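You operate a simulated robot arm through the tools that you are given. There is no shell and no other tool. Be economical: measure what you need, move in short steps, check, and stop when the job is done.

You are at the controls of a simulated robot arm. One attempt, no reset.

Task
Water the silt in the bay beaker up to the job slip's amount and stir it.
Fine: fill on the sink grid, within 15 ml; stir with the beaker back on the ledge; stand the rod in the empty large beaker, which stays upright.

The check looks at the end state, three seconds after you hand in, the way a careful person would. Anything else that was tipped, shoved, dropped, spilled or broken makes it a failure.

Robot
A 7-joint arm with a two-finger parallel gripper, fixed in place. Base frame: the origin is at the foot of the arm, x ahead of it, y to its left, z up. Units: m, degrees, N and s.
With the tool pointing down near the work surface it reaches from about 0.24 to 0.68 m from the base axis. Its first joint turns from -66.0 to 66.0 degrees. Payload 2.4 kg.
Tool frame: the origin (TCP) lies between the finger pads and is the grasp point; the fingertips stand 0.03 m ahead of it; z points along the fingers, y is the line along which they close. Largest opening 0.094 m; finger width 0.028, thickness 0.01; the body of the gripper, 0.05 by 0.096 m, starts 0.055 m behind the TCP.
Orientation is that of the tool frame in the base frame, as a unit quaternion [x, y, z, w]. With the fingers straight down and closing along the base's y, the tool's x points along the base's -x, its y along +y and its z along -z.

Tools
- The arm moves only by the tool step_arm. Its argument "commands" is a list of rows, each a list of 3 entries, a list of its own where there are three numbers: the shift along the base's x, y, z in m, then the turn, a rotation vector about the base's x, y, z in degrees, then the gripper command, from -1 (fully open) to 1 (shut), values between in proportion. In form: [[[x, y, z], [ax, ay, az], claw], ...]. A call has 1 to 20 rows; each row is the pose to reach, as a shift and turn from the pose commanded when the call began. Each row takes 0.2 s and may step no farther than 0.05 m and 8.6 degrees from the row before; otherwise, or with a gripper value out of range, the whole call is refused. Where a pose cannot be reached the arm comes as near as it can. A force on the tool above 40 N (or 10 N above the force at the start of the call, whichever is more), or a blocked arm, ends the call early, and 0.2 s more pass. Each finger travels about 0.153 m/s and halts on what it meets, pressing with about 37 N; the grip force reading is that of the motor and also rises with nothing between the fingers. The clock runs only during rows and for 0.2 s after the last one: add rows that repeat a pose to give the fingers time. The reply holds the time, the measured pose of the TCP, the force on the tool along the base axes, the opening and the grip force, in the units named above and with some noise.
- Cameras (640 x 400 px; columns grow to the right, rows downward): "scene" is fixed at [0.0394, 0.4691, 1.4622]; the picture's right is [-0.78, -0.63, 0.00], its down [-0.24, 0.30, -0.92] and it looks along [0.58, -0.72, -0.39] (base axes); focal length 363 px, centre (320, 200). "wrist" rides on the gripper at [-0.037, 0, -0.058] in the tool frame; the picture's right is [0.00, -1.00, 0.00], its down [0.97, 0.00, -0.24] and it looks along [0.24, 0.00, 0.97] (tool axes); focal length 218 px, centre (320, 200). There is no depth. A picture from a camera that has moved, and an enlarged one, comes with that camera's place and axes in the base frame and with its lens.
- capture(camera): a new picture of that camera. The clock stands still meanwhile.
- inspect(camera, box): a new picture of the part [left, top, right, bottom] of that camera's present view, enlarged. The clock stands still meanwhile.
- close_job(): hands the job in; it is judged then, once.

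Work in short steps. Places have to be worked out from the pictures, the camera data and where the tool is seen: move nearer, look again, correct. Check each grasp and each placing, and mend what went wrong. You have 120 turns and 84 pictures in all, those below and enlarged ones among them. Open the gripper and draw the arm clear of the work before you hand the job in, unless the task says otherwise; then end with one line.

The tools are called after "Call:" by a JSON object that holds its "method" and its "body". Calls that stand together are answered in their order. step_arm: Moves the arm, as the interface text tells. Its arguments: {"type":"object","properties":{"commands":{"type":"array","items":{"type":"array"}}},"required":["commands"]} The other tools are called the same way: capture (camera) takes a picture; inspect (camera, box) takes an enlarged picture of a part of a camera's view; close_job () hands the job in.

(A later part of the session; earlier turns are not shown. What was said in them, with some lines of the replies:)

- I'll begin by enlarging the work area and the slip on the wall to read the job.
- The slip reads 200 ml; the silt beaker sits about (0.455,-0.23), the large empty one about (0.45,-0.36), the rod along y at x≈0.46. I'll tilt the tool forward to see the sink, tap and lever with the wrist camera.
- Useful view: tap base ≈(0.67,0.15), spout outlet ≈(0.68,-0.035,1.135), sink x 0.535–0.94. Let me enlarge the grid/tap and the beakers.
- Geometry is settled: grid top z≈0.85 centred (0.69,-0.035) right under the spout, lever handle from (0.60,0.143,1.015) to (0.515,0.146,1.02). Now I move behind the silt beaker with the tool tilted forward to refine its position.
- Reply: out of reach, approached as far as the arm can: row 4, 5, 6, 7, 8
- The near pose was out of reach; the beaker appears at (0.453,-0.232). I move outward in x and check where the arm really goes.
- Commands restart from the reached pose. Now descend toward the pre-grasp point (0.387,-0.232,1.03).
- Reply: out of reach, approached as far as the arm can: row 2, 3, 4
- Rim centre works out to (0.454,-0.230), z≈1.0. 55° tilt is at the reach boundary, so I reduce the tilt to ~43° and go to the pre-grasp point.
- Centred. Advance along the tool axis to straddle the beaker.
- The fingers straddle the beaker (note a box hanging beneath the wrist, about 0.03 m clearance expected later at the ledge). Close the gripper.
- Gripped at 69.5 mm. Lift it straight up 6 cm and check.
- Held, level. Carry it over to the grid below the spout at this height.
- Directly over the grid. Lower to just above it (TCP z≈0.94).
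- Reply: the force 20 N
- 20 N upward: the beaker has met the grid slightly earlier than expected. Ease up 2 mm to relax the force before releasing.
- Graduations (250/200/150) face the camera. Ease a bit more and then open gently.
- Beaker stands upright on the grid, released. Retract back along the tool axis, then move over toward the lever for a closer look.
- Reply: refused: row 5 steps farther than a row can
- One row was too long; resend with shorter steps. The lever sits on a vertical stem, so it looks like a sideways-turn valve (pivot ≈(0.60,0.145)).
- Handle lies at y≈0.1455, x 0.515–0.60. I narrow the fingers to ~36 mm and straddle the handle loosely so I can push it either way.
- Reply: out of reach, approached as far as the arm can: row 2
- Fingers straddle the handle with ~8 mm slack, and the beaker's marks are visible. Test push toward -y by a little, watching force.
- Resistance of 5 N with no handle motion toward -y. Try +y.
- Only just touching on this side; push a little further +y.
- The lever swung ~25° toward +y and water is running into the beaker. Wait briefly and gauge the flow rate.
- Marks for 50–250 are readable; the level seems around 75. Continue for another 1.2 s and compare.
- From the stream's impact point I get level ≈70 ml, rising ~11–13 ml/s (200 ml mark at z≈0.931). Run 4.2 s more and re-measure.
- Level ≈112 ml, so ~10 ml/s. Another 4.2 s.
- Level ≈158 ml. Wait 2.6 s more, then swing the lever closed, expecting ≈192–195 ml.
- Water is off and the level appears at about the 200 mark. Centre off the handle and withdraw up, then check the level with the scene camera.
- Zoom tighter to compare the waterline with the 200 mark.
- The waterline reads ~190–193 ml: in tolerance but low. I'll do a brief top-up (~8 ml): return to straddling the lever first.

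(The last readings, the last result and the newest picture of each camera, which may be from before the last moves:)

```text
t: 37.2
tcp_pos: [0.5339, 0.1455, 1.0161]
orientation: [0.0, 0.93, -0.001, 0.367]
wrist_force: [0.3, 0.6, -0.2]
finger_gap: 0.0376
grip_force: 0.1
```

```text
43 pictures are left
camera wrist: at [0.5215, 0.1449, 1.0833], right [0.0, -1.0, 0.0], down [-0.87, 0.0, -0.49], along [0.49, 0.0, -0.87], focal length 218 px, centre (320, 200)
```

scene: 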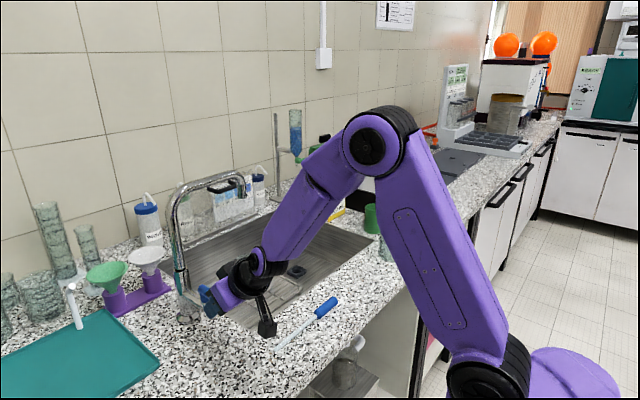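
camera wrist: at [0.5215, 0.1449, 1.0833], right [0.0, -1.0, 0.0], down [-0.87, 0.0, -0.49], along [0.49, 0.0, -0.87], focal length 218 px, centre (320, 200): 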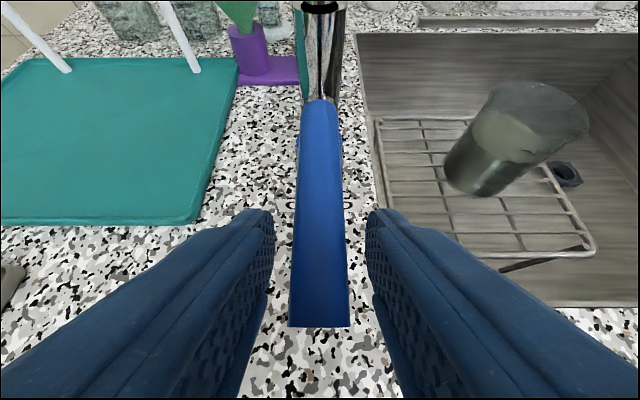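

Straddled as before. Brief open–close in one call.

Call:
{"method": "step_arm", "body": {"commands": [[[0, 0.013, 0], [0, 0, 0], 0.2], [[0, 0.0255, 0], [0, 0, 0], 0.2], [[0, 0.0255, 0], [0, 0, 0], 0.2], [[0, 0.012, 0], [0, 0, 0], 0.2], [[0, -0.003, 0], [0, 0, 0], 0.2], [[0, -0.012, 0], [0, 0, 0], 0.2]]}}

Call:
{"method": "capture", "body": {"camera": "wrist"}}

```text
t: 38.6
tcp_pos: [0.535, 0.1338, 1.0159]
orientation: [-0.001, 0.93, 0.0, 0.367]
wrist_force: [-0.3, 6.4, -3.3]
finger_gap: 0.0415
grip_force: 3.4
```

```text
42 pictures are left
camera wrist: at [0.5221, 0.1341, 1.0824], right [0.0, -1.0, 0.0], down [-0.87, 0.0, -0.49], along [0.49, 0.0, -0.87], focal length 218 px, centre (320, 200)
```

wrist: 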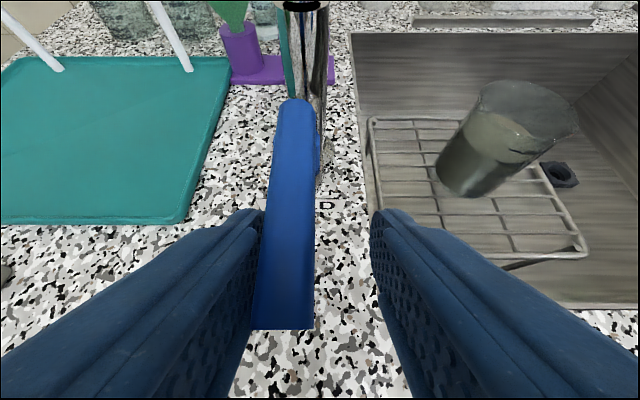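

Closed again. Withdraw as before and re-read the level.

Call:
{"method": "step_arm", "body": {"commands": [[[0, 0.011, 0], [0, 0, 0], 0.2], [[-0.02, 0.011, 0.025], [0, 0, 0], 0.2], [[-0.045, 0.011, 0.055], [0, 0, 0], 0.2], [[-0.07, 0.011, 0.09], [0, 0, 0], 0.0], [[-0.07, 0.011, 0.13], [0, 0, 0], -0.5], [[-0.07, 0.011, 0.17], [0, 0, 0], -1], [[-0.07, 0.011, 0.2], [0, 0, 0], -1], [[-0.07, 0.011, 0.2], [0, 0, 0], -1]]}}

Call:
{"method": "inspect", "body": {"camera": "scene", "box": [238, 250, 268, 290]}}

Call:
{"method": "capture", "body": {"camera": "scene"}}

```text
t: 40.4
tcp_pos: [0.4652, 0.1423, 1.2151]
orientation: [0.0, 0.93, 0.0, 0.367]
wrist_force: [-0.1, -0.1, 0.1]
finger_gap: 0.0943
grip_force: 0.1
```

```text
10.00 times, centred on (253, 270) of scene
camera zoom: at [0.0394, 0.4691, 1.4622], right [-0.78, -0.63, 0.0], down [-0.24, 0.3, -0.92], along [0.58, -0.72, -0.39], focal length 3626 px, centre (990, -500)
```

zoom: 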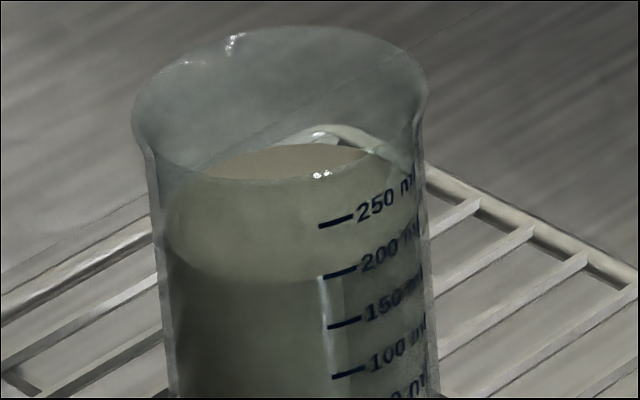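

```text
40 pictures are left
```

scene: 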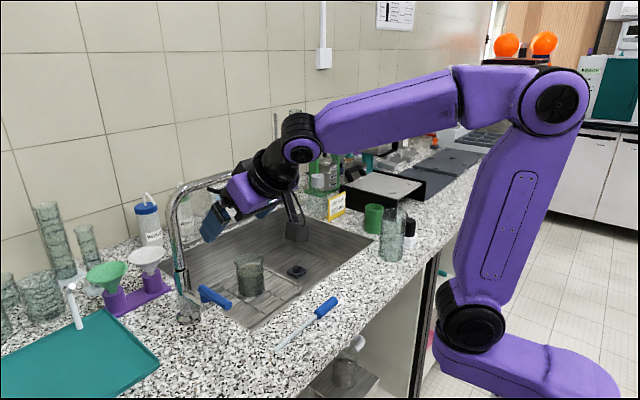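

Waterline now meets the 200 mark (~198 ml), lever back at its closed position. Return to the pre-grasp behind the beaker.

Call:
{"method": "step_arm", "body": {"commands": [[[0, -0.045, 0], [0, 0, 0], -1], [[0, -0.09, 0], [0, 0, 0], -1], [[0, -0.135, 0], [0, 0, 0], -1], [[0, -0.178, 0], [0, 0, 0], -1], [[0.02, -0.178, -0.04], [0, 0, 0], -1], [[0.04, -0.178, -0.08], [0, 0, 0], -1], [[0.065, -0.178, -0.12], [0, 0, 0], -1], [[0.095, -0.178, -0.15], [0, 0, 0], -1], [[0.125, -0.178, -0.18], [0, 0, 0], -1], [[0.155, -0.178, -0.205], [0, 0, 0], -1], [[0.155, -0.178, -0.205], [0, 0, 0], -1]]}}

Call:
{"method": "capture", "body": {"camera": "wrist"}}

```text
t: 42.8
tcp_pos: [0.6189, -0.0338, 1.0099]
orientation: [0.0, 0.93, 0.0, 0.367]
wrist_force: [-0.6, 0.5, 0.1]
finger_gap: 0.0941
grip_force: 0.0
```

```text
39 pictures are left
camera wrist: at [0.6066, -0.0343, 1.0764], right [0.0, -1.0, 0.0], down [-0.87, 0.0, -0.49], along [0.49, 0.0, -0.87], focal length 218 px, centre (320, 200)
```

wrist: 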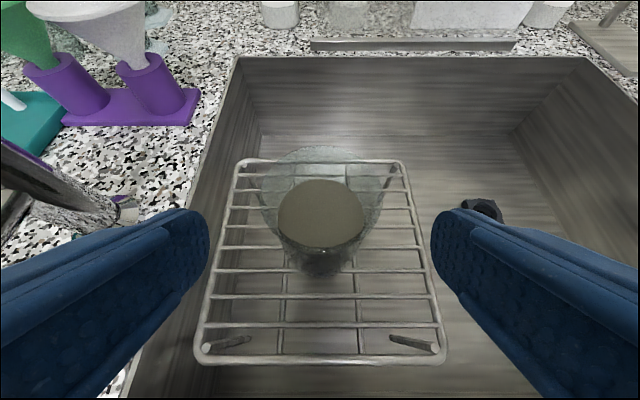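

Beaker centred. Advance and grip.

Call:
{"method": "step_arm", "body": {"commands": [[[0.02, -0.001, -0.022], [0, 0, 0], -1], [[0.04, -0.001, -0.044], [0, 0, 0], -1], [[0.061, -0.001, -0.0655], [0, 0, 0], -1], [[0.061, -0.001, -0.0655], [0, 0, 0], -1], [[0.061, -0.001, -0.0655], [0, 0, 0], 0.0], [[0.061, -0.001, -0.0655], [0, 0, 0], 0.6], [[0.061, -0.001, -0.0655], [0, 0, 0], 0.6], [[0.061, -0.001, -0.0655], [0, 0, 0], 0.6]]}}

```text
t: 44.6
tcp_pos: [0.6805, -0.0349, 0.9434]
orientation: [0.0, 0.931, -0.001, 0.366]
wrist_force: [1.7, 0.8, -0.3]
finger_gap: 0.0697
grip_force: 36.5
```

Gripped. Lift slowly to transit height (base clear of the ledge).

Call:
{"method": "step_arm", "body": {"commands": [[[0, 0, 0.01], [0, 0, 0], 0.6], [[0, 0, 0.025], [0, 0, 0], 0.6], [[0, 0, 0.045], [0, 0, 0], 0.6], [[0, 0, 0.065], [0, 0, 0], 0.6], [[0, 0, 0.08], [0, 0, 0], 0.6], [[0, 0, 0.09], [0, 0, 0], 0.6], [[0, 0, 0.09], [0, 0, 0], 0.6]]}}

Call:
{"method": "inspect", "body": {"camera": "scene", "box": [170, 170, 340, 320]}}

```text
t: 46.2
tcp_pos: [0.6811, -0.0349, 1.0332]
orientation: [0.0, 0.93, 0.0, 0.367]
wrist_force: [0.6, 0.0, -3.1]
finger_gap: 0.0699
grip_force: 36.7
```

```text
2.67 times, centred on (255, 245) of scene
camera zoom: at [0.0395, 0.4691, 1.4622], right [-0.78, -0.63, 0.0], down [-0.24, 0.3, -0.92], along [0.58, -0.72, -0.39], focal length 967 px, centre (493, 80)
```

zoom: 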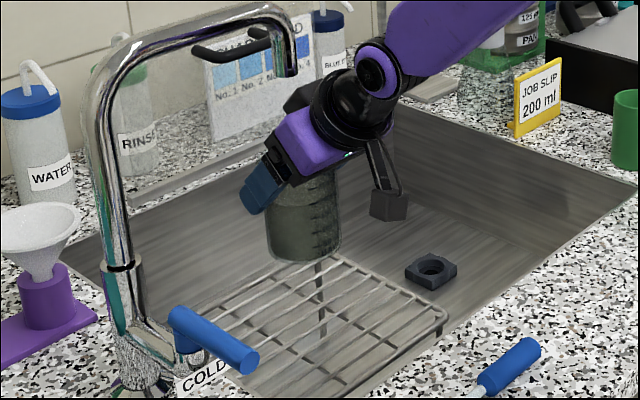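

Held level. Carry it gently back to its ledge spot (0.454,-0.23).

Call:
{"method": "step_arm", "body": {"commands": [[[-0.008, -0.007, 0], [0, 0, 0], 0.6], [[-0.024, -0.02, 0], [0, 0, 0], 0.6], [[-0.045, -0.038, 0], [0, 0, 0], 0.6], [[-0.068, -0.058, 0], [0, 0, 0], 0.6], [[-0.091, -0.078, 0], [0, 0, 0], 0.6], [[-0.114, -0.098, 0], [0, 0, 0], 0.6], [[-0.137, -0.118, 0], [0, 0, 0], 0.6], [[-0.16, -0.138, 0], [0, 0, 0], 0.6], [[-0.183, -0.158, 0], [0, 0, 0], 0.6], [[-0.204, -0.176, 0], [0, 0, 0], 0.6], [[-0.219, -0.188, 0], [0, 0, 0], 0.6], [[-0.227, -0.195, 0], [0, 0, 0], 0.6], [[-0.227, -0.195, 0], [0, 0, 0], 0.6]]}}

Call:
{"method": "capture", "body": {"camera": "scene"}}

```text
t: 49.0
tcp_pos: [0.4531, -0.2296, 1.0329]
orientation: [0.0, 0.93, 0.0, 0.367]
wrist_force: [0.8, -0.3, -2.8]
finger_gap: 0.0699
grip_force: 36.5
out of reach, approached as far as the arm can: row 6, 7
```

```text
37 pictures are left
```

scene: 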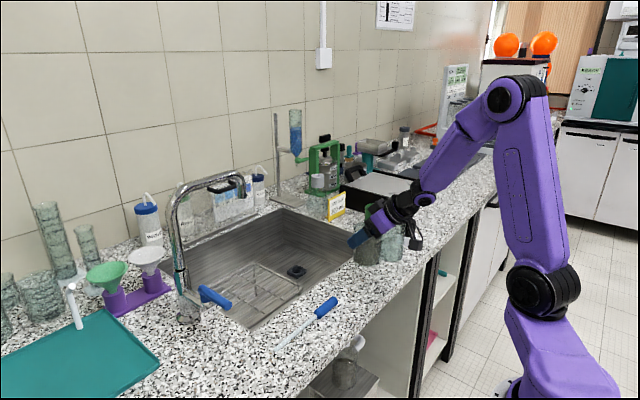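

Above the ledge. Lower to just above contact (original TCP height 0.9767), last step slow.

Call:
{"method": "step_arm", "body": {"commands": [[[0, 0, -0.01], [0, 0, 0], 0.6], [[0, 0, -0.025], [0, 0, 0], 0.6], [[0, 0, -0.04], [0, 0, 0], 0.6], [[0, 0, -0.05], [0, 0, 0], 0.6], [[0, 0, -0.0535], [0, 0, 0], 0.6], [[0, 0, -0.0555], [0, 0, 0], 0.6], [[0, 0, -0.0555], [0, 0, 0], 0.6]]}}

Call:
{"method": "inspect", "body": {"camera": "scene", "box": [330, 190, 440, 300]}}

```text
t: 50.6
tcp_pos: [0.4534, -0.2296, 0.9778]
orientation: [0.0, 0.931, -0.001, 0.366]
wrist_force: [0.1, -0.6, -2.6]
finger_gap: 0.0702
grip_force: 36.8
```

```text
3.64 times, centred on (385, 245) of scene
camera zoom: at [0.0395, 0.469, 1.4622], right [-0.78, -0.63, 0.0], down [-0.24, 0.3, -0.92], along [0.58, -0.72, -0.39], focal length 1319 px, centre (84, 36)
```

zoom: 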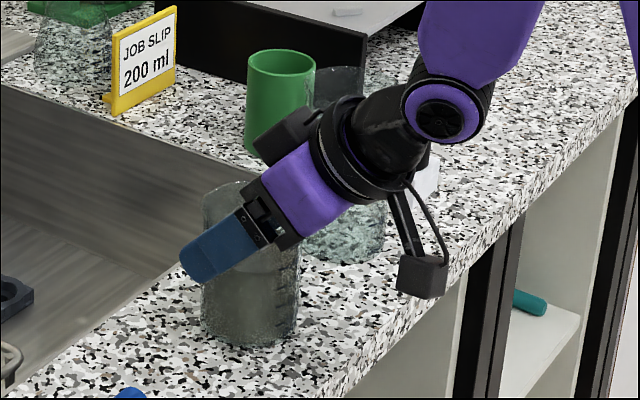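

Still carried by the arm (−2.6 N). Lower in 0.7 mm steps until contact.

Call:
{"method": "step_arm", "body": {"commands": [[[0, 0, -0.0008], [0, 0, 0], 0.6], [[0, 0, -0.0016], [0, 0, 0], 0.6], [[0, 0, -0.0016], [0, 0, 0], 0.6]]}}

```text
t: 51.4
tcp_pos: [0.4538, -0.231, 0.9773]
orientation: [0.0, 0.93, 0.0, 0.367]
wrist_force: [0.0, 0.0, -1.7]
finger_gap: 0.07
grip_force: 36.9
```

Call:
{"method": "step_arm", "body": {"commands": [[[0, 0, -0.0008], [0, 0, 0], 0.6], [[0, 0, -0.0015], [0, 0, 0], 0.6], [[0, 0, -0.0015], [0, 0, 0], 0.6]]}}

```text
t: 52.2
tcp_pos: [0.4539, -0.2315, 0.9757]
orientation: [0.0, 0.929, -0.001, 0.369]
wrist_force: [-7.0, 1.3, 22.7]
finger_gap: 0.0698
grip_force: 37.4
```

The beaker has now touched down (+23 N). Ease up 1 mm and release.

Call:
{"method": "step_arm", "body": {"commands": [[[0, 0, 0.001], [0, 0, 0], 0.6], [[0, 0, 0.001], [0, 0, 0], 0.3], [[0, 0, 0.001], [0, 0, 0], 0.1], [[0, 0, 0.001], [0, 0, 0], -0.4], [[0, 0, 0.001], [0, 0, 0], -1], [[0, 0, 0.001], [0, 0, 0], -1]]}}

Call:
{"method": "capture", "body": {"camera": "wrist"}}

```text
t: 53.6
tcp_pos: [0.4531, -0.2299, 0.9763]
orientation: [-0.001, 0.931, 0.0, 0.365]
wrist_force: [0.3, -0.3, -0.2]
finger_gap: 0.094
grip_force: 0.0
```

```text
35 pictures are left
camera wrist: at [0.4408, -0.2301, 1.0439], right [0.0, -1.0, 0.0], down [-0.87, 0.0, -0.48], along [0.48, 0.0, -0.87], focal length 218 px, centre (320, 200)
```

wrist: 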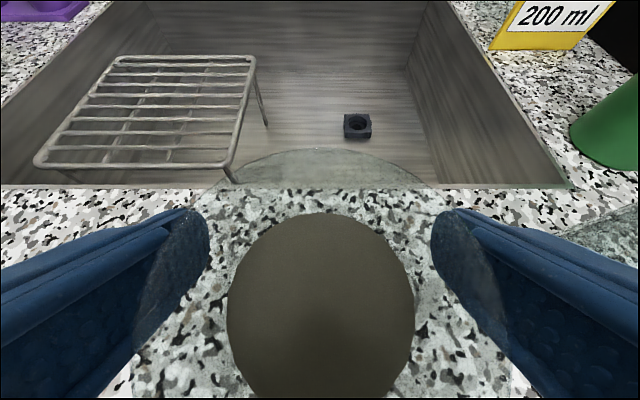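

Beaker stands with ~200 ml on the ledge, released. Retract and raise, bringing the tool vertical, en route to the rod.

Call:
{"method": "step_arm", "body": {"commands": [[[-0.02, 0, 0.022], [0, 0, 0], -1], [[-0.04, 0, 0.044], [0, 0, 0], -1], [[-0.06, 0, 0.065], [0, 0, 0], -1], [[-0.06, 0, 0.11], [0, 8, 0], -1], [[-0.06, 0.02, 0.15], [0, 16, 0], -1], [[-0.05, 0.06, 0.17], [0, 24, 0], -1], [[-0.04, 0.1, 0.17], [0, 32, 0], -1], [[-0.02, 0.14, 0.17], [0, 40, 0], -1], [[0.0, 0.165, 0.17], [0, 43, 0], -1], [[0.0, 0.165, 0.17], [0, 43, 0], -1]]}}

Call:
{"method": "inspect", "body": {"camera": "scene", "box": [330, 190, 440, 300]}}

```text
t: 55.8
tcp_pos: [0.4549, -0.0657, 1.1436]
orientation: [0.001, 1.0, 0.0, 0.0]
wrist_force: [-0.3, 0.1, 0.5]
finger_gap: 0.0941
grip_force: 0.1
```

```text
3.64 times, centred on (385, 245) of scene
camera zoom: at [0.0394, 0.4691, 1.4622], right [-0.78, -0.63, 0.0], down [-0.24, 0.3, -0.92], along [0.58, -0.72, -0.39], focal length 1319 px, centre (84, 36)
```

zoom: 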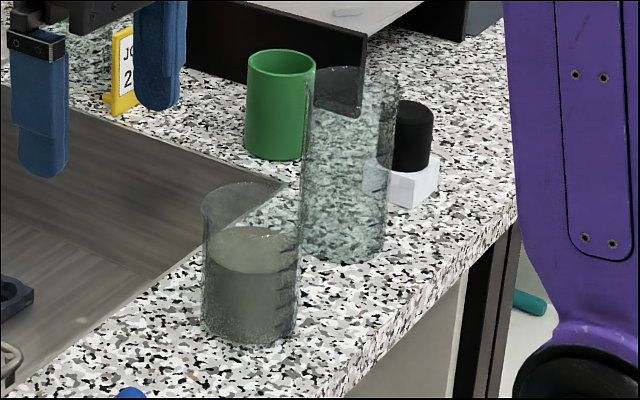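

Beaker fine. Now yaw the tool −90° so the fingers close along x across the rod's handle.

Call:
{"method": "step_arm", "body": {"commands": [[[0, 0, 0], [0, 0, -8.2], -1], [[0, 0, 0], [0, 0, -16.4], -1], [[0, 0, 0], [0, 0, -24.6], -1], [[0, 0, 0], [0, 0, -32.8], -1], [[0, 0, 0], [0, 0, -41], -1], [[0, 0, 0], [0, 0, -49.2], -1], [[0, 0, 0], [0, 0, -57.4], -1], [[0, 0, 0], [0, 0, -65.6], -1], [[0, 0, 0], [0, 0, -73.8], -1], [[0, 0, 0], [0, 0, -82], -1], [[0, 0, 0], [0, 0, -90], -1], [[0, 0, 0], [0, 0, -90], -1]]}}

Call:
{"method": "capture", "body": {"camera": "wrist"}}

```text
t: 58.4
tcp_pos: [0.4531, -0.0645, 1.1465]
orientation: [0.708, 0.706, -0.001, -0.001]
wrist_force: [-0.9, -0.5, 0.1]
finger_gap: 0.094
grip_force: 0.1
```

```text
33 pictures are left
camera wrist: at [0.4537, -0.1017, 1.2036], right [-1.0, 0.0, 0.0], down [0.0, 0.97, 0.24], along [0.0, 0.24, -0.97], focal length 218 px, centre (320, 200)
```

wrist: 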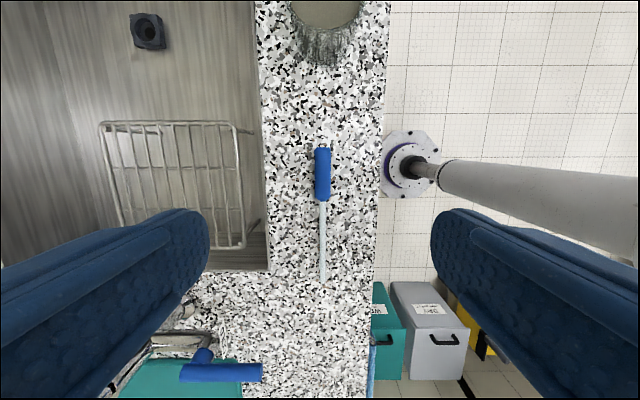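

Rod: x≈0.4495, handle y −0.102…−0.029, tip at y≈+0.10. Descend over the handle at y=−0.08, fingertips stopping a few mm above the counter.

Call:
{"method": "step_arm", "body": {"commands": [[[-0.004, -0.008, -0.04], [0, 0, 0], -0.3], [[-0.004, -0.0155, -0.085], [0, 0, 0], -0.3], [[-0.004, -0.0155, -0.13], [0, 0, 0], -0.3], [[-0.004, -0.0155, -0.17], [0, 0, 0], -0.3], [[-0.004, -0.0155, -0.195], [0, 0, 0], -0.3], [[-0.004, -0.0155, -0.195], [0, 0, 0], -0.3]]}}

Call:
{"method": "capture", "body": {"camera": "wrist"}}

```text
t: 59.8
tcp_pos: [0.4482, -0.0829, 0.9521]
orientation: [0.707, 0.707, -0.001, 0.0]
wrist_force: [1.5, 0.1, -0.2]
finger_gap: 0.061
grip_force: 0.2
```

```text
32 pictures are left
camera wrist: at [0.4485, -0.1191, 1.0104], right [-1.0, 0.0, 0.0], down [0.0, 0.97, 0.24], along [0.0, 0.24, -0.97], focal length 218 px, centre (320, 200)
```

wrist: 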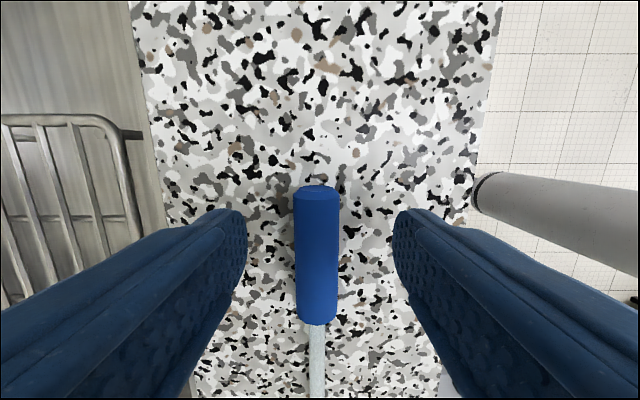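

Aligned. Descend the last 18 mm and close.

Call:
{"method": "step_arm", "body": {"commands": [[[0.001, 0, -0.009], [0, 0, 0], -0.3], [[0.001, 0, -0.018], [0, 0, 0], -0.3], [[0.001, 0, -0.018], [0, 0, 0], -0.3], [[0.001, 0, -0.018], [0, 0, 0], 0.3], [[0.001, 0, -0.018], [0, 0, 0], 0.9], [[0.001, 0, -0.018], [0, 0, 0], 0.9], [[0.001, 0, -0.018], [0, 0, 0], 0.9]]}}

```text
t: 61.4
tcp_pos: [0.4493, -0.0828, 0.9327]
orientation: [0.707, 0.707, 0.001, -0.001]
wrist_force: [0.4, -0.3, 0.0]
finger_gap: 0.0198
grip_force: 36.6
```

Handle gripped (19.8 mm). Lift straight up and verify.

Call:
{"method": "step_arm", "body": {"commands": [[[0, 0, 0.02], [0, 0, 0], 0.9], [[0, 0, 0.06], [0, 0, 0], 0.9], [[0, 0, 0.1], [0, 0, 0], 0.9], [[0, 0, 0.145], [0, 0, 0], 0.9], [[0, 0, 0.19], [0, 0, 0], 0.9], [[0, 0, 0.235], [0, 0, 0], 0.9], [[0, 0, 0.26], [0, 0, 0], 0.9], [[0, 0, 0.26], [0, 0, 0], 0.9]]}}

Call:
{"method": "capture", "body": {"camera": "wrist"}}

Call:
{"method": "capture", "body": {"camera": "scene"}}

```text
t: 63.2
tcp_pos: [0.4511, -0.0791, 1.1932]
orientation: [0.707, 0.707, 0.0, 0.0]
wrist_force: [0.0, -0.2, -0.1]
finger_gap: 0.0206
grip_force: 37.4
```

```text
31 pictures are left
camera wrist: at [0.4512, -0.1159, 1.2512], right [-1.0, 0.0, 0.0], down [0.0, 0.97, 0.24], along [0.0, 0.24, -0.97], focal length 218 px, centre (320, 200)
```

wrist: 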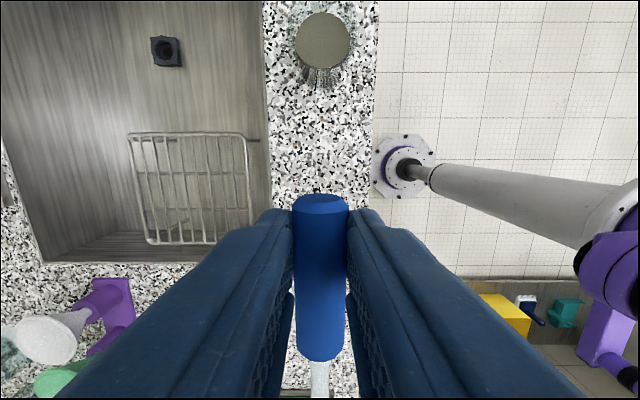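

```text
30 pictures are left
```

scene: 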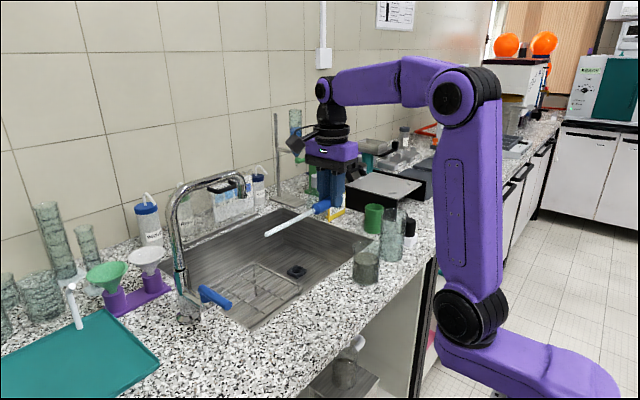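

Rod is held level, tip toward +y. Rotate about x by −72° (tip goes down), raising slightly.

Call:
{"method": "step_arm", "body": {"commands": [[[0, 0, 0.01], [-8, 0, 0], 0.9], [[0, 0, 0.02], [-16, 0, 0], 0.9], [[0, 0, 0.03], [-24, 0, 0], 0.9], [[0, 0, 0.04], [-32, 0, 0], 0.9], [[0, 0, 0.05], [-40, 0, 0], 0.9], [[0, 0, 0.05], [-48, 0, 0], 0.9], [[0, 0, 0.05], [-56, 0, 0], 0.9], [[0, 0, 0.05], [-64, 0, 0], 0.9], [[0, 0, 0.05], [-72, 0, 0], 0.9], [[0, 0, 0.05], [-72, 0, 0], 0.9]]}}

Call:
{"method": "capture", "body": {"camera": "wrist"}}

Call:
{"method": "capture", "body": {"camera": "scene"}}

```text
t: 65.4
tcp_pos: [0.4519, -0.0805, 1.2427]
orientation: [0.572, 0.571, -0.417, 0.416]
wrist_force: [0.1, 0.0, -0.6]
finger_gap: 0.0205
grip_force: 36.7
```

```text
29 pictures are left
camera wrist: at [0.4511, -0.0369, 1.296], right [-1.0, 0.0, 0.0], down [0.0, 0.53, -0.85], along [0.0, -0.85, -0.53], focal length 218 px, centre (320, 200)
```

wrist: 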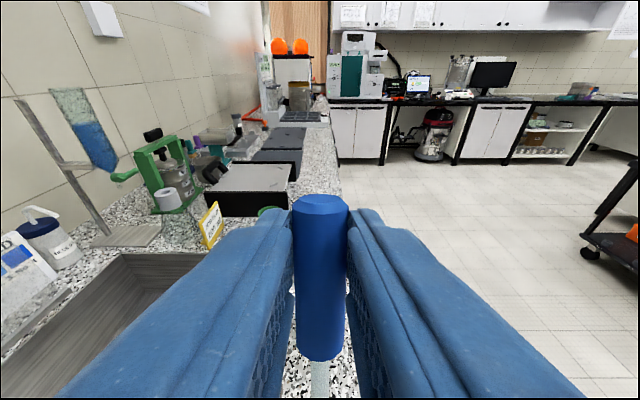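

```text
28 pictures are left
```

scene: 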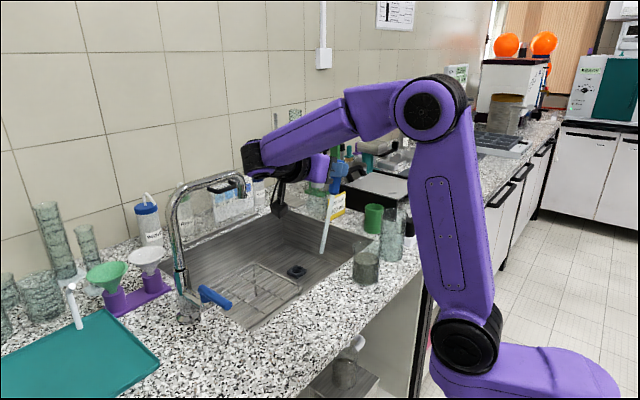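

Works well; rod now 18° from vertical. Rotate 14° more to near vertical, then check tip position.

Call:
{"method": "step_arm", "body": {"commands": [[[0, 0, 0], [-7, 0, 0], 0.9], [[0, 0, 0], [-14, 0, 0], 0.9], [[0, -0.03, 0], [-14, 0, 0], 0.9], [[0, -0.06, 0], [-14, 0, 0], 0.9], [[0, -0.09, 0], [-14, 0, 0], 0.9], [[0, -0.12, 0], [-14, 0, 0], 0.9], [[0, -0.14, 0], [-14, 0, 0], 0.9], [[0, -0.14, 0], [-14, 0, 0], 0.9]]}}

Call:
{"method": "inspect", "body": {"camera": "scene", "box": [300, 130, 440, 300]}}

```text
t: 67.2
tcp_pos: [0.4511, -0.2212, 1.2437]
orientation: [0.517, 0.518, -0.481, 0.483]
wrist_force: [0.1, 0.3, 0.5]
finger_gap: 0.0208
grip_force: 36.3
```

```text
2.35 times, centred on (370, 215) of scene
camera zoom: at [0.0395, 0.469, 1.4622], right [-0.78, -0.63, 0.0], down [-0.24, 0.3, -0.92], along [0.58, -0.72, -0.39], focal length 853 px, centre (202, 165)
```

zoom: 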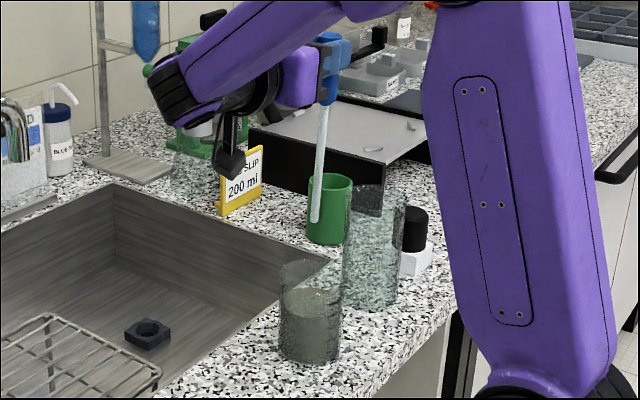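

Tip located at (0.451,−0.231,1.06), right over the silt beaker, as computed. Lower it into the beaker.

Call:
{"method": "step_arm", "body": {"commands": [[[0.002, 0.001, -0.03], [0, 0, 0], 0.9], [[0.002, 0.001, -0.06], [0, 0, 0], 0.9], [[0.002, 0.001, -0.09], [0, 0, 0], 0.9], [[0.002, 0.001, -0.115], [0, 0, 0], 0.9], [[0.002, 0.001, -0.132], [0, 0, 0], 0.9], [[0.002, 0.001, -0.144], [0, 0, 0], 0.9], [[0.002, 0.001, -0.144], [0, 0, 0], 0.9]]}}

Call:
{"method": "inspect", "body": {"camera": "scene", "box": [320, 170, 430, 300]}}

```text
t: 68.8
tcp_pos: [0.4538, -0.2198, 1.0983]
orientation: [0.518, 0.517, -0.483, 0.482]
wrist_force: [0.2, 0.6, -0.9]
finger_gap: 0.0203
grip_force: 36.7
```

```text
3.08 times, centred on (375, 235) of scene
camera zoom: at [0.0394, 0.4691, 1.4622], right [-0.78, -0.63, 0.0], down [-0.24, 0.3, -0.92], along [0.58, -0.72, -0.39], focal length 1116 px, centre (151, 92)
```

zoom: 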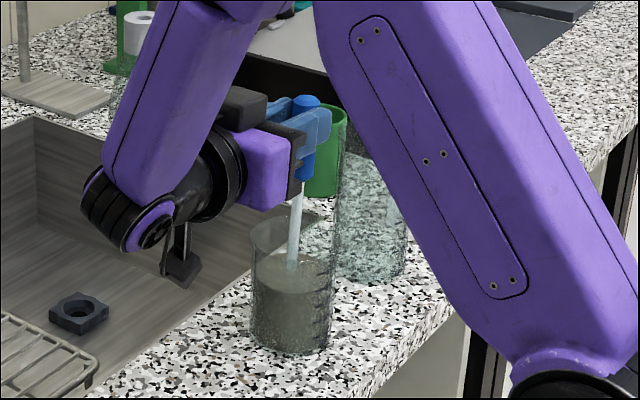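

The rod is in the liquid, no contact force. Stir in 14 mm-radius circles, two turns per call.

Call:
{"method": "step_arm", "body": {"commands": [[[0.014, 0, 0], [0, 0, 0], 0.9], [[0.01, 0.01, 0], [0, 0, 0], 0.9], [[0, 0.014, 0], [0, 0, 0], 0.9], [[-0.01, 0.01, 0], [0, 0, 0], 0.9], [[-0.014, 0, 0], [0, 0, 0], 0.9], [[-0.01, -0.01, 0], [0, 0, 0], 0.9], [[0, -0.014, 0], [0, 0, 0], 0.9], [[0.01, -0.01, 0], [0, 0, 0], 0.9], [[0.014, 0, 0], [0, 0, 0], 0.9], [[0.01, 0.01, 0], [0, 0, 0], 0.9], [[0, 0.014, 0], [0, 0, 0], 0.9], [[-0.01, 0.01, 0], [0, 0, 0], 0.9], [[-0.014, 0, 0], [0, 0, 0], 0.9], [[-0.01, -0.01, 0], [0, 0, 0], 0.9], [[0, -0.014, 0], [0, 0, 0], 0.9], [[0.01, -0.01, 0], [0, 0, 0], 0.9], [[0.014, 0, 0], [0, 0, 0], 0.9], [[0, 0, 0], [0, 0, 0], 0.9]]}}

Call:
{"method": "inspect", "body": {"camera": "scene", "box": [340, 220, 400, 300]}}

```text
t: 72.6
tcp_pos: [0.4521, -0.2211, 1.0982]
orientation: [0.518, 0.518, -0.482, 0.481]
wrist_force: [0.3, 0.1, -0.8]
finger_gap: 0.0204
grip_force: 37.0
```

```text
5.00 times, centred on (370, 260) of scene
camera zoom: at [0.0395, 0.4691, 1.4622], right [-0.78, -0.63, 0.0], down [-0.24, 0.3, -0.92], along [0.58, -0.72, -0.39], focal length 1813 px, centre (70, -100)
```

zoom: 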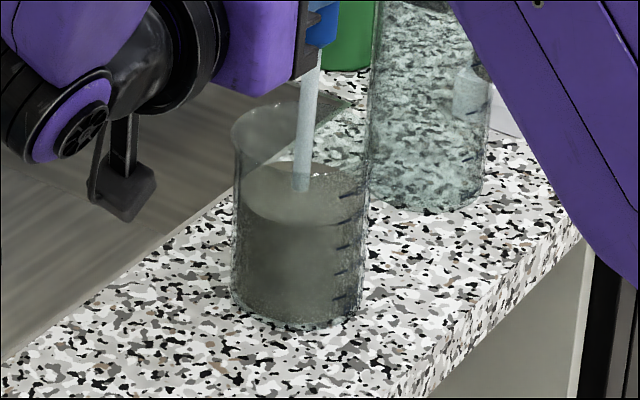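

Liquid is getting murkier; lower 4 mm and stir more.

Call:
{"method": "step_arm", "body": {"commands": [[[0.014, 0, -0.004], [0, 0, 0], 0.9], [[0.01, 0.01, -0.004], [0, 0, 0], 0.9], [[0, 0.014, -0.004], [0, 0, 0], 0.9], [[-0.01, 0.01, -0.004], [0, 0, 0], 0.9], [[-0.014, 0, -0.004], [0, 0, 0], 0.9], [[-0.01, -0.01, -0.004], [0, 0, 0], 0.9], [[0, -0.014, -0.004], [0, 0, 0], 0.9], [[0.01, -0.01, -0.004], [0, 0, 0], 0.9], [[0.014, 0, -0.004], [0, 0, 0], 0.9], [[0.01, 0.01, -0.004], [0, 0, 0], 0.9], [[0, 0.014, -0.004], [0, 0, 0], 0.9], [[-0.01, 0.01, -0.004], [0, 0, 0], 0.9], [[-0.014, 0, -0.004], [0, 0, 0], 0.9], [[-0.01, -0.01, -0.004], [0, 0, 0], 0.9], [[0, -0.014, -0.004], [0, 0, 0], 0.9], [[0.01, -0.01, -0.004], [0, 0, 0], 0.9], [[0.014, 0, -0.004], [0, 0, 0], 0.9], [[0.01, 0.01, -0.004], [0, 0, 0], 0.9], [[0, 0.014, -0.004], [0, 0, 0], 0.9], [[0, 0, -0.004], [0, 0, 0], 0.9]]}}

Call:
{"method": "step_arm", "body": {"commands": [[[0.014, 0, 0], [0, 0, 0], 0.9], [[0.01, 0.01, 0], [0, 0, 0], 0.9], [[0, 0.014, 0], [0, 0, 0], 0.9], [[-0.01, 0.01, 0], [0, 0, 0], 0.9], [[-0.014, 0, 0], [0, 0, 0], 0.9], [[-0.01, -0.01, 0], [0, 0, 0], 0.9], [[0, -0.014, 0], [0, 0, 0], 0.9], [[0.01, -0.01, 0], [0, 0, 0], 0.9], [[0.014, 0, 0], [0, 0, 0], 0.9], [[0.01, 0.01, 0], [0, 0, 0], 0.9], [[0, 0.014, 0], [0, 0, 0], 0.9], [[-0.01, 0.01, 0], [0, 0, 0], 0.9], [[-0.014, 0, 0], [0, 0, 0], 0.9], [[-0.01, -0.01, 0], [0, 0, 0], 0.9], [[0, -0.014, 0], [0, 0, 0], 0.9], [[0.01, -0.01, 0], [0, 0, 0], 0.9], [[0.014, 0, 0], [0, 0, 0], 0.9], [[0, 0, 0], [0, 0, 0], 0.9]]}}

Call:
{"method": "inspect", "body": {"camera": "scene", "box": [340, 220, 400, 300]}}

```text
t: 76.8
tcp_pos: [0.4517, -0.2192, 1.0959]
orientation: [0.517, 0.517, -0.482, 0.483]
wrist_force: [-0.8, 0.5, -0.3]
finger_gap: 0.0206
grip_force: 36.7
```

```text
t: 80.6
tcp_pos: [0.4529, -0.2202, 1.0941]
orientation: [0.517, 0.518, -0.482, 0.483]
wrist_force: [0.4, -0.4, -0.6]
finger_gap: 0.0205
grip_force: 37.3
```

```text
5.00 times, centred on (370, 260) of scene
camera zoom: at [0.0395, 0.4691, 1.4622], right [-0.78, -0.63, 0.0], down [-0.24, 0.3, -0.92], along [0.58, -0.72, -0.39], focal length 1813 px, centre (70, -100)
```

zoom: 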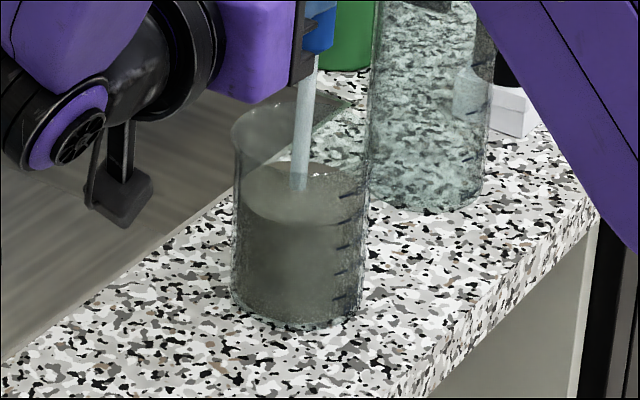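

Uniformly murky now. One more faster set for good measure.

Call:
{"method": "step_arm", "body": {"commands": [[[0.016, 0, 0], [0, 0, 0], 0.9], [[0, 0.016, 0], [0, 0, 0], 0.9], [[-0.016, 0, 0], [0, 0, 0], 0.9], [[0, -0.016, 0], [0, 0, 0], 0.9], [[0.016, 0, 0], [0, 0, 0], 0.9], [[0, 0.016, 0], [0, 0, 0], 0.9], [[-0.016, 0, 0], [0, 0, 0], 0.9], [[0, -0.016, 0], [0, 0, 0], 0.9], [[0.016, 0, 0], [0, 0, 0], 0.9], [[0, 0.016, 0], [0, 0, 0], 0.9], [[-0.016, 0, 0], [0, 0, 0], 0.9], [[0, -0.016, 0], [0, 0, 0], 0.9], [[0.016, 0, 0], [0, 0, 0], 0.9], [[0, 0.016, 0], [0, 0, 0], 0.9], [[-0.016, 0, 0], [0, 0, 0], 0.9], [[0, -0.016, 0], [0, 0, 0], 0.9], [[0, 0, 0], [0, 0, 0], 0.9], [[0, 0, 0], [0, 0, 0], 0.9]]}}

Call:
{"method": "step_arm", "body": {"commands": [[[0, 0, 0.03], [0, 0, 0], 0.9], [[0, 0, 0.06], [0, 0, 0], 0.9], [[0, 0, 0.09], [0, 0, 0], 0.9], [[0, 0, 0.12], [0, 0, 0], 0.9], [[0, 0, 0.15], [0, 0, 0], 0.9], [[0, 0, 0.17], [0, 0, 0], 0.9], [[0, 0, 0.19], [0, 0, 0], 0.9], [[0, 0, 0.19], [0, 0, 0], 0.9]]}}

Call:
{"method": "inspect", "body": {"camera": "scene", "box": [300, 130, 440, 300]}}

```text
t: 84.4
tcp_pos: [0.4534, -0.2221, 1.0944]
orientation: [0.517, 0.517, -0.482, 0.483]
wrist_force: [1.0, -0.3, 0.2]
finger_gap: 0.0206
grip_force: 37.2
```

```text
t: 86.2
tcp_pos: [0.4526, -0.2187, 1.2842]
orientation: [0.517, 0.517, -0.483, 0.482]
wrist_force: [-0.9, -0.6, -0.8]
finger_gap: 0.0206
grip_force: 37.3
```

```text
2.35 times, centred on (370, 215) of scene
camera zoom: at [0.0394, 0.4691, 1.4622], right [-0.78, -0.63, 0.0], down [-0.24, 0.3, -0.92], along [0.58, -0.72, -0.39], focal length 853 px, centre (202, 165)
```

zoom: 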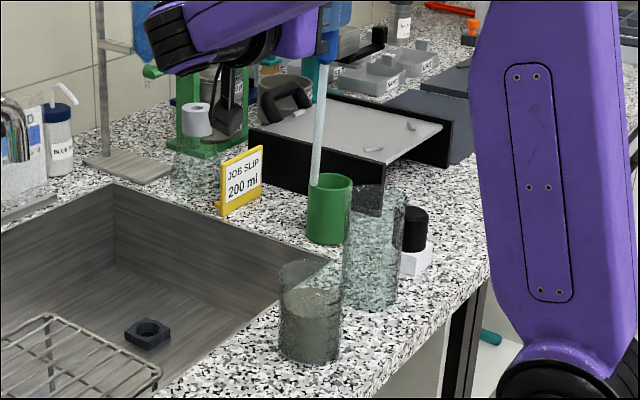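

Rod is out; silt beaker undisturbed. Now carry the rod toward the large beaker (≈(0.447,−0.369), rim z≈1.035–1.045) while yawing +50° so the wrist's hanging box stays clear of the silt beaker.

Call:
{"method": "step_arm", "body": {"commands": [[[-0.002, -0.018, 0], [0, 0, 7.2], 0.9], [[-0.004, -0.036, 0], [0, 0, 14.4], 0.9], [[-0.006, -0.054, 0], [0, 0, 21.6], 0.9], [[-0.008, -0.072, 0], [0, 0, 28.8], 0.9], [[-0.01, -0.09, 0], [0, 0, 36], 0.9], [[-0.012, -0.108, 0], [0, 0, 43.2], 0.9], [[-0.013, -0.126, 0], [0, 0, 50], 0.9], [[-0.013, -0.144, 0], [0, 0, 50], 0.9], [[-0.013, -0.144, 0], [0, 0, 50], 0.9]]}}

Call:
{"method": "capture", "body": {"camera": "wrist"}}

Call:
{"method": "inspect", "body": {"camera": "scene", "box": [300, 130, 460, 300]}}

```text
t: 88.2
tcp_pos: [0.4386, -0.3635, 1.2872]
orientation: [0.249, 0.687, -0.233, 0.641]
wrist_force: [0.5, 0.5, 0.5]
finger_gap: 0.0205
grip_force: 37.2
```

```text
22 pictures are left
camera wrist: at [0.3962, -0.3281, 1.3269], right [-0.64, -0.77, 0.0], down [-0.24, 0.2, -0.95], along [0.73, -0.61, -0.31], focal length 218 px, centre (320, 200)
```

wrist: 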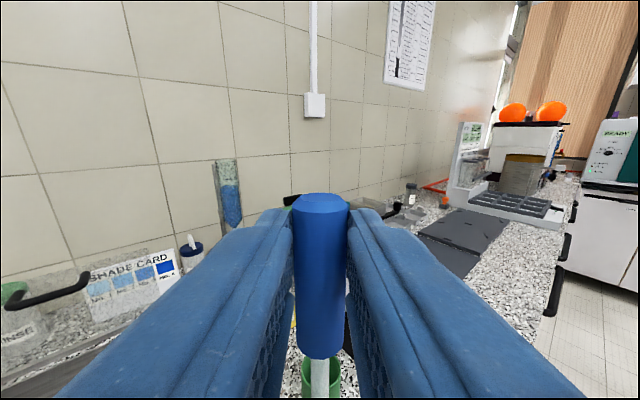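

```text
2.35 times, centred on (380, 215) of scene
camera zoom: at [0.0394, 0.4691, 1.4622], right [-0.78, -0.63, 0.0], down [-0.24, 0.3, -0.92], along [0.58, -0.72, -0.39], focal length 853 px, centre (179, 165)
```

zoom: 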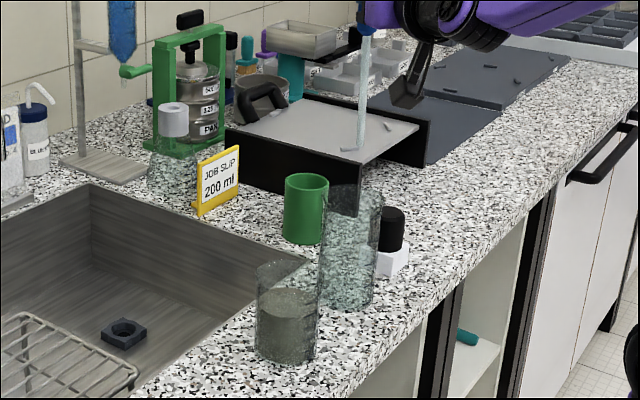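

Tip computed at (0.447,−0.369,1.10); projected at rim height it falls ~5 mm right of the rim's centre, so shift (+0.003,+0.003) and lower to enter the mouth.

Call:
{"method": "step_arm", "body": {"commands": [[[0.003, 0.003, 0], [0, 0, 0], 0.9], [[0.003, 0.003, -0.03], [0, 0, 0], 0.9], [[0.003, 0.003, -0.06], [0, 0, 0], 0.9], [[0.003, 0.003, -0.09], [0, 0, 0], 0.9], [[0.003, 0.003, -0.09], [0, 0, 0], 0.9]]}}

Call:
{"method": "inspect", "body": {"camera": "scene", "box": [330, 140, 450, 270]}}

```text
t: 89.4
tcp_pos: [0.4415, -0.3598, 1.1948]
orientation: [0.25, 0.687, -0.234, 0.641]
wrist_force: [-0.5, 0.7, -0.3]
finger_gap: 0.0204
grip_force: 37.0
```

```text
3.08 times, centred on (390, 205) of scene
camera zoom: at [0.0394, 0.4691, 1.4622], right [-0.78, -0.63, 0.0], down [-0.24, 0.3, -0.92], along [0.58, -0.72, -0.39], focal length 1116 px, centre (105, 185)
```

zoom: 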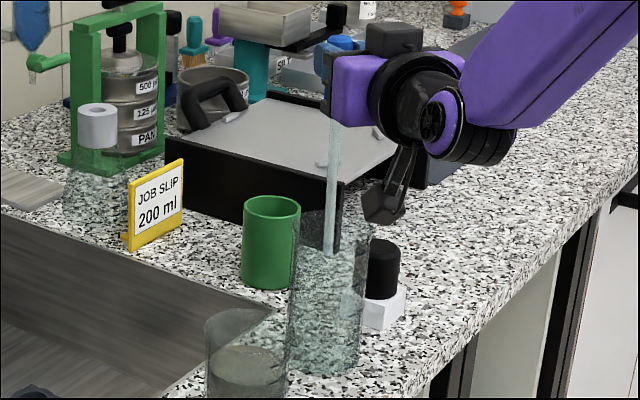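

Tip is inside the large beaker's mouth, near centre. Lower further to ~1 cm above its floor.

Call:
{"method": "step_arm", "body": {"commands": [[[0, 0, -0.03], [0, 0, 0], 0.9], [[0, 0, -0.06], [0, 0, 0], 0.9], [[0, 0, -0.08], [0, 0, 0], 0.9], [[0, 0, -0.093], [0, 0, 0], 0.9], [[0, 0, -0.093], [0, 0, 0], 0.9]]}}

Call:
{"method": "inspect", "body": {"camera": "scene", "box": [330, 170, 450, 300]}}

```text
t: 90.6
tcp_pos: [0.4518, -0.363, 1.1187]
orientation: [0.243, 0.691, -0.243, 0.636]
wrist_force: [-0.7, 0.3, 0.2]
finger_gap: 0.0205
grip_force: 36.9
out of reach, approached as far as the arm can: row 2, 3, 4, 5
```

```text
3.08 times, centred on (390, 235) of scene
camera zoom: at [0.0394, 0.4691, 1.4622], right [-0.78, -0.63, 0.0], down [-0.24, 0.3, -0.92], along [0.58, -0.72, -0.39], focal length 1116 px, centre (105, 92)
```

zoom: 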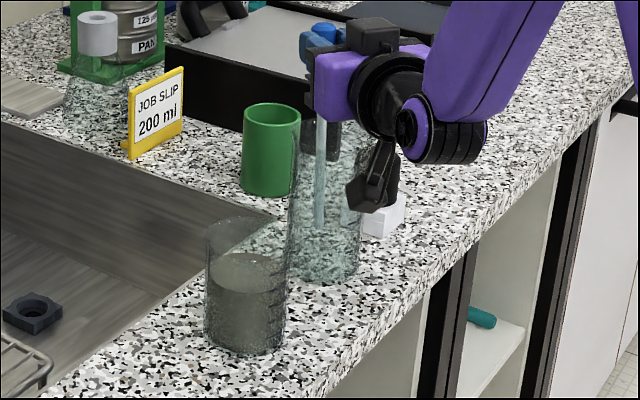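

Reach limit hit at z=1.119 with this near-horizontal tool. I reduce the tilt by 16° (rod leans ~20°, which fits inside the beaker) while shifting the grip outward so the rod stays clear of the walls.

Call:
{"method": "step_arm", "body": {"commands": [[[0.0025, -0.004, 0.003], [2.57, 3.07, 0], 0.9], [[0.005, -0.0075, 0.003], [5.15, 6.15, 0], 0.9], [[0.0075, -0.011, 0.003], [7.7, 9.2, 0], 0.9], [[0.0102, -0.015, 0.003], [10.3, 12.3, 0], 0.9], [[0.0102, -0.015, 0.003], [10.3, 12.3, 0], 0.9]]}}

Call:
{"method": "inspect", "body": {"camera": "scene", "box": [330, 170, 450, 300]}}

```text
t: 91.8
tcp_pos: [0.463, -0.3786, 1.1225]
orientation: [0.281, 0.77, -0.196, 0.538]
wrist_force: [-0.6, 0.0, -0.5]
finger_gap: 0.0203
grip_force: 37.3
```

```text
3.08 times, centred on (390, 235) of scene
camera zoom: at [0.0394, 0.4691, 1.4622], right [-0.78, -0.63, 0.0], down [-0.24, 0.3, -0.92], along [0.58, -0.72, -0.39], focal length 1116 px, centre (105, 92)
```

zoom: 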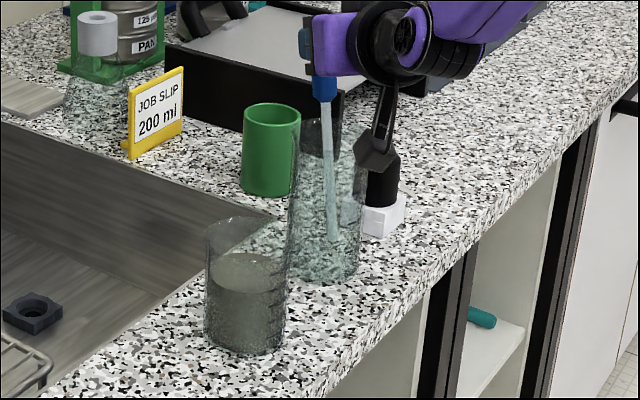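

Reached, rod leaning within the beaker. Lower 28 mm.

Call:
{"method": "step_arm", "body": {"commands": [[[0, 0, -0.012], [0, 0, 0], 0.9], [[0, 0, -0.022], [0, 0, 0], 0.9], [[0, 0, -0.028], [0, 0, 0], 0.9], [[0, 0, -0.028], [0, 0, 0], 0.9]]}}

Call:
{"method": "inspect", "body": {"camera": "scene", "box": [340, 180, 430, 280]}}

```text
t: 92.8
tcp_pos: [0.4622, -0.3779, 1.0946]
orientation: [0.281, 0.768, -0.198, 0.54]
wrist_force: [0.3, 0.3, 9.5]
finger_gap: 0.0203
grip_force: 36.8
```

```text
4.00 times, centred on (385, 230) of scene
camera zoom: at [0.0393, 0.4692, 1.4622], right [-0.78, -0.63, 0.0], down [-0.24, 0.3, -0.92], along [0.58, -0.72, -0.39], focal length 1450 px, centre (60, 80)
```

zoom: 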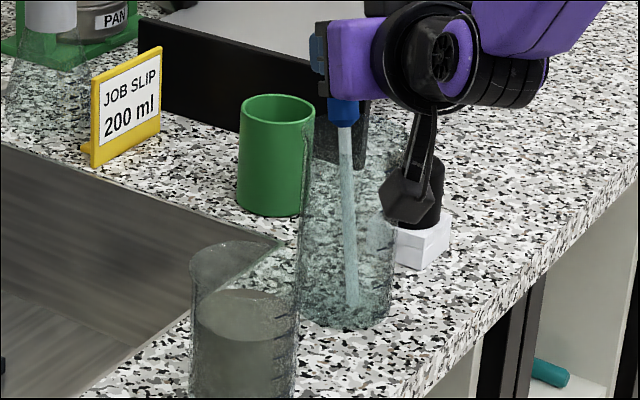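

Tip on the floor of the beaker (9.5 N). Ease 1 mm, then open slowly.

Call:
{"method": "step_arm", "body": {"commands": [[[0, 0, 0.001], [0, 0, 0], 0.9], [[0, 0, 0.001], [0, 0, 0], 0.6], [[0, 0, 0.001], [0, 0, 0], 0.5], [[0, 0, 0.001], [0, 0, 0], 0.35], [[0, 0, 0.001], [0, 0, 0], 0.2], [[0, 0, 0.001], [0, 0, 0], 0.1], [[0, 0, 0.001], [0, 0, 0], 0.1]]}}

Call:
{"method": "inspect", "body": {"camera": "scene", "box": [340, 180, 430, 280]}}

Call:
{"method": "capture", "body": {"camera": "wrist"}}

```text
t: 94.4
tcp_pos: [0.4619, -0.378, 1.0946]
orientation: [0.281, 0.77, -0.196, 0.539]
wrist_force: [-0.5, -0.2, 0.1]
finger_gap: 0.0423
grip_force: 0.0
```

```text
4.00 times, centred on (385, 230) of scene
camera zoom: at [0.0394, 0.4691, 1.4622], right [-0.78, -0.63, 0.0], down [-0.24, 0.3, -0.92], along [0.58, -0.72, -0.39], focal length 1450 px, centre (60, 80)
```

zoom: 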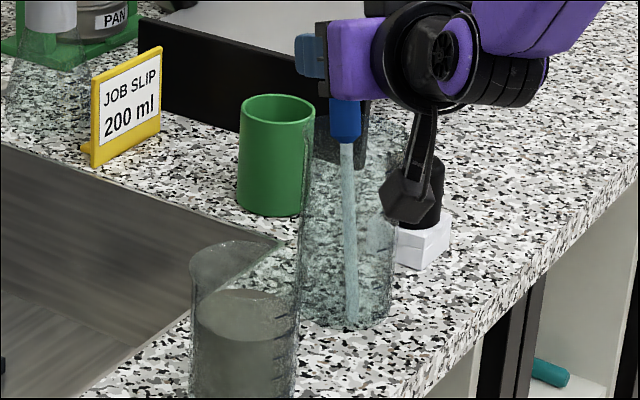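

```text
15 pictures are left
camera wrist: at [0.4299, -0.3511, 1.149], right [-0.64, -0.77, 0.0], down [-0.43, 0.36, -0.83], along [0.64, -0.53, -0.56], focal length 218 px, centre (320, 200)
```

wrist: 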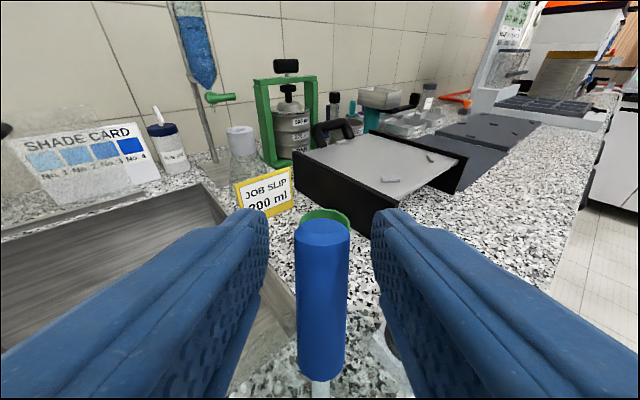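

Rod stands in the beaker, released. Retract back along the tool axis, then up.

Call:
{"method": "step_arm", "body": {"commands": [[[-0.014, 0.012, 0.007], [0, 0, 0], 0.1], [[-0.029, 0.024, 0.014], [0, 0, 0], 0.1], [[-0.043, 0.036, 0.021], [0, 0, 0], 0.1], [[-0.058, 0.048, 0.03], [0, 0, 0], 0.1], [[-0.07, 0.058, 0.06], [0, 0, 0], 0.1], [[-0.075, 0.062, 0.1], [0, 0, 0], 0.1], [[-0.075, 0.062, 0.14], [0, 0, 0], -0.5], [[-0.075, 0.062, 0.18], [0, 0, 0], -1], [[-0.075, 0.062, 0.22], [0, 0, 0], -1], [[-0.075, 0.062, 0.22], [0, 0, 0], -1]]}}

Call:
{"method": "capture", "body": {"camera": "scene"}}

Call:
{"method": "inspect", "body": {"camera": "scene", "box": [330, 180, 430, 300]}}

```text
t: 96.6
tcp_pos: [0.3874, -0.3193, 1.3148]
orientation: [0.28, 0.77, -0.196, 0.539]
wrist_force: [0.4, -0.2, -0.5]
finger_gap: 0.0941
grip_force: 0.1
```

```text
14 pictures are left
```

scene: 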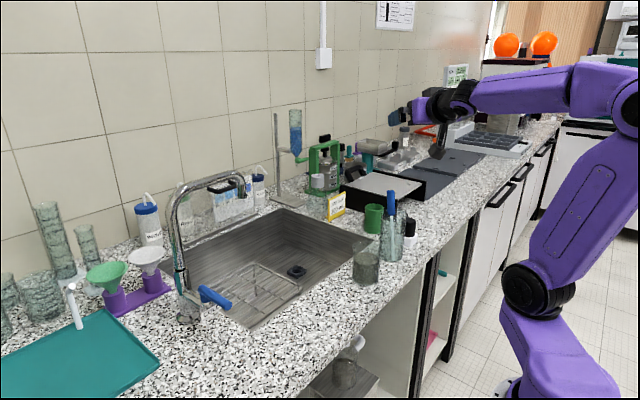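

```text
3.33 times, centred on (380, 240) of scene
camera zoom: at [0.0394, 0.4691, 1.4622], right [-0.78, -0.63, 0.0], down [-0.24, 0.3, -0.92], along [0.58, -0.72, -0.39], focal length 1209 px, centre (120, 67)
```

zoom: 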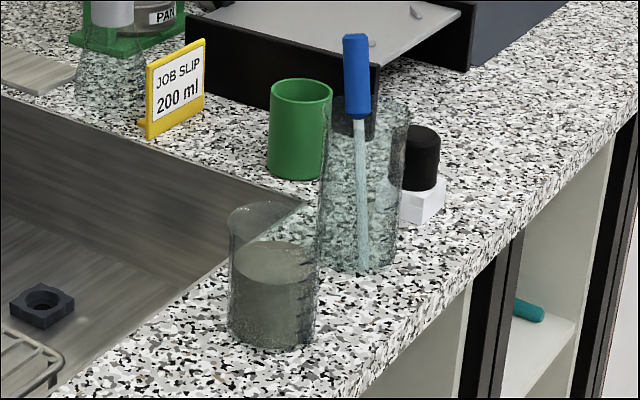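

Rod stands in the upright large beaker, silt beaker is on the ledge, arm clear. One last check of the level and the tap.

Call:
{"method": "inspect", "body": {"camera": "scene", "box": [345, 238, 390, 290]}}

Call:
{"method": "inspect", "body": {"camera": "scene", "box": [160, 165, 310, 330]}}

```text
7.69 times, centred on (368, 264) of scene
camera zoom: at [0.0394, 0.4691, 1.4622], right [-0.78, -0.63, 0.0], down [-0.24, 0.3, -0.92], along [0.58, -0.72, -0.39], focal length 2789 px, centre (-45, -292)
```

zoom: 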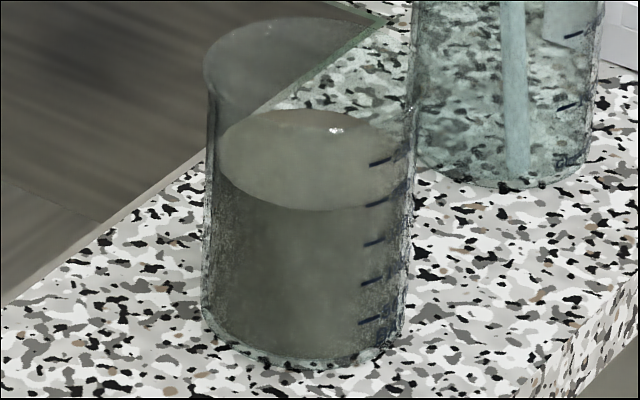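

```text
2.42 times, centred on (235, 248) of scene
camera zoom: at [0.0394, 0.4691, 1.4622], right [-0.78, -0.63, 0.0], down [-0.24, 0.3, -0.92], along [0.58, -0.72, -0.39], focal length 879 px, centre (526, 85)
```

zoom: 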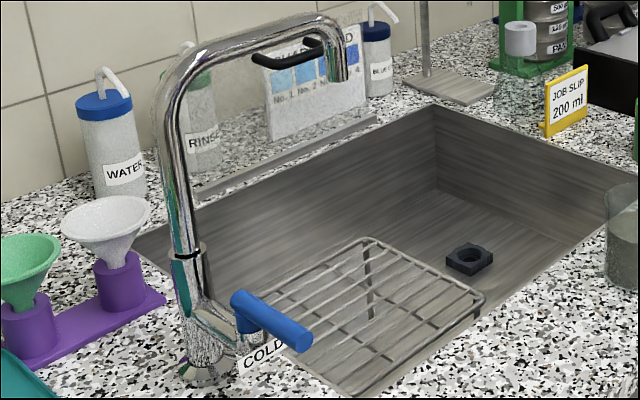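

Level sits at the 200 mark, the contents are uniformly mixed, the tap is shut and everything is in place. Handing in.

Call:
{"method": "close_job", "body": {}}

```text
The job is handed in.
```

The silt beaker is back on the ledge, filled to about 200 ml and stirred; the rod stands in the upright large beaker, the tap is shut and the arm is clear.
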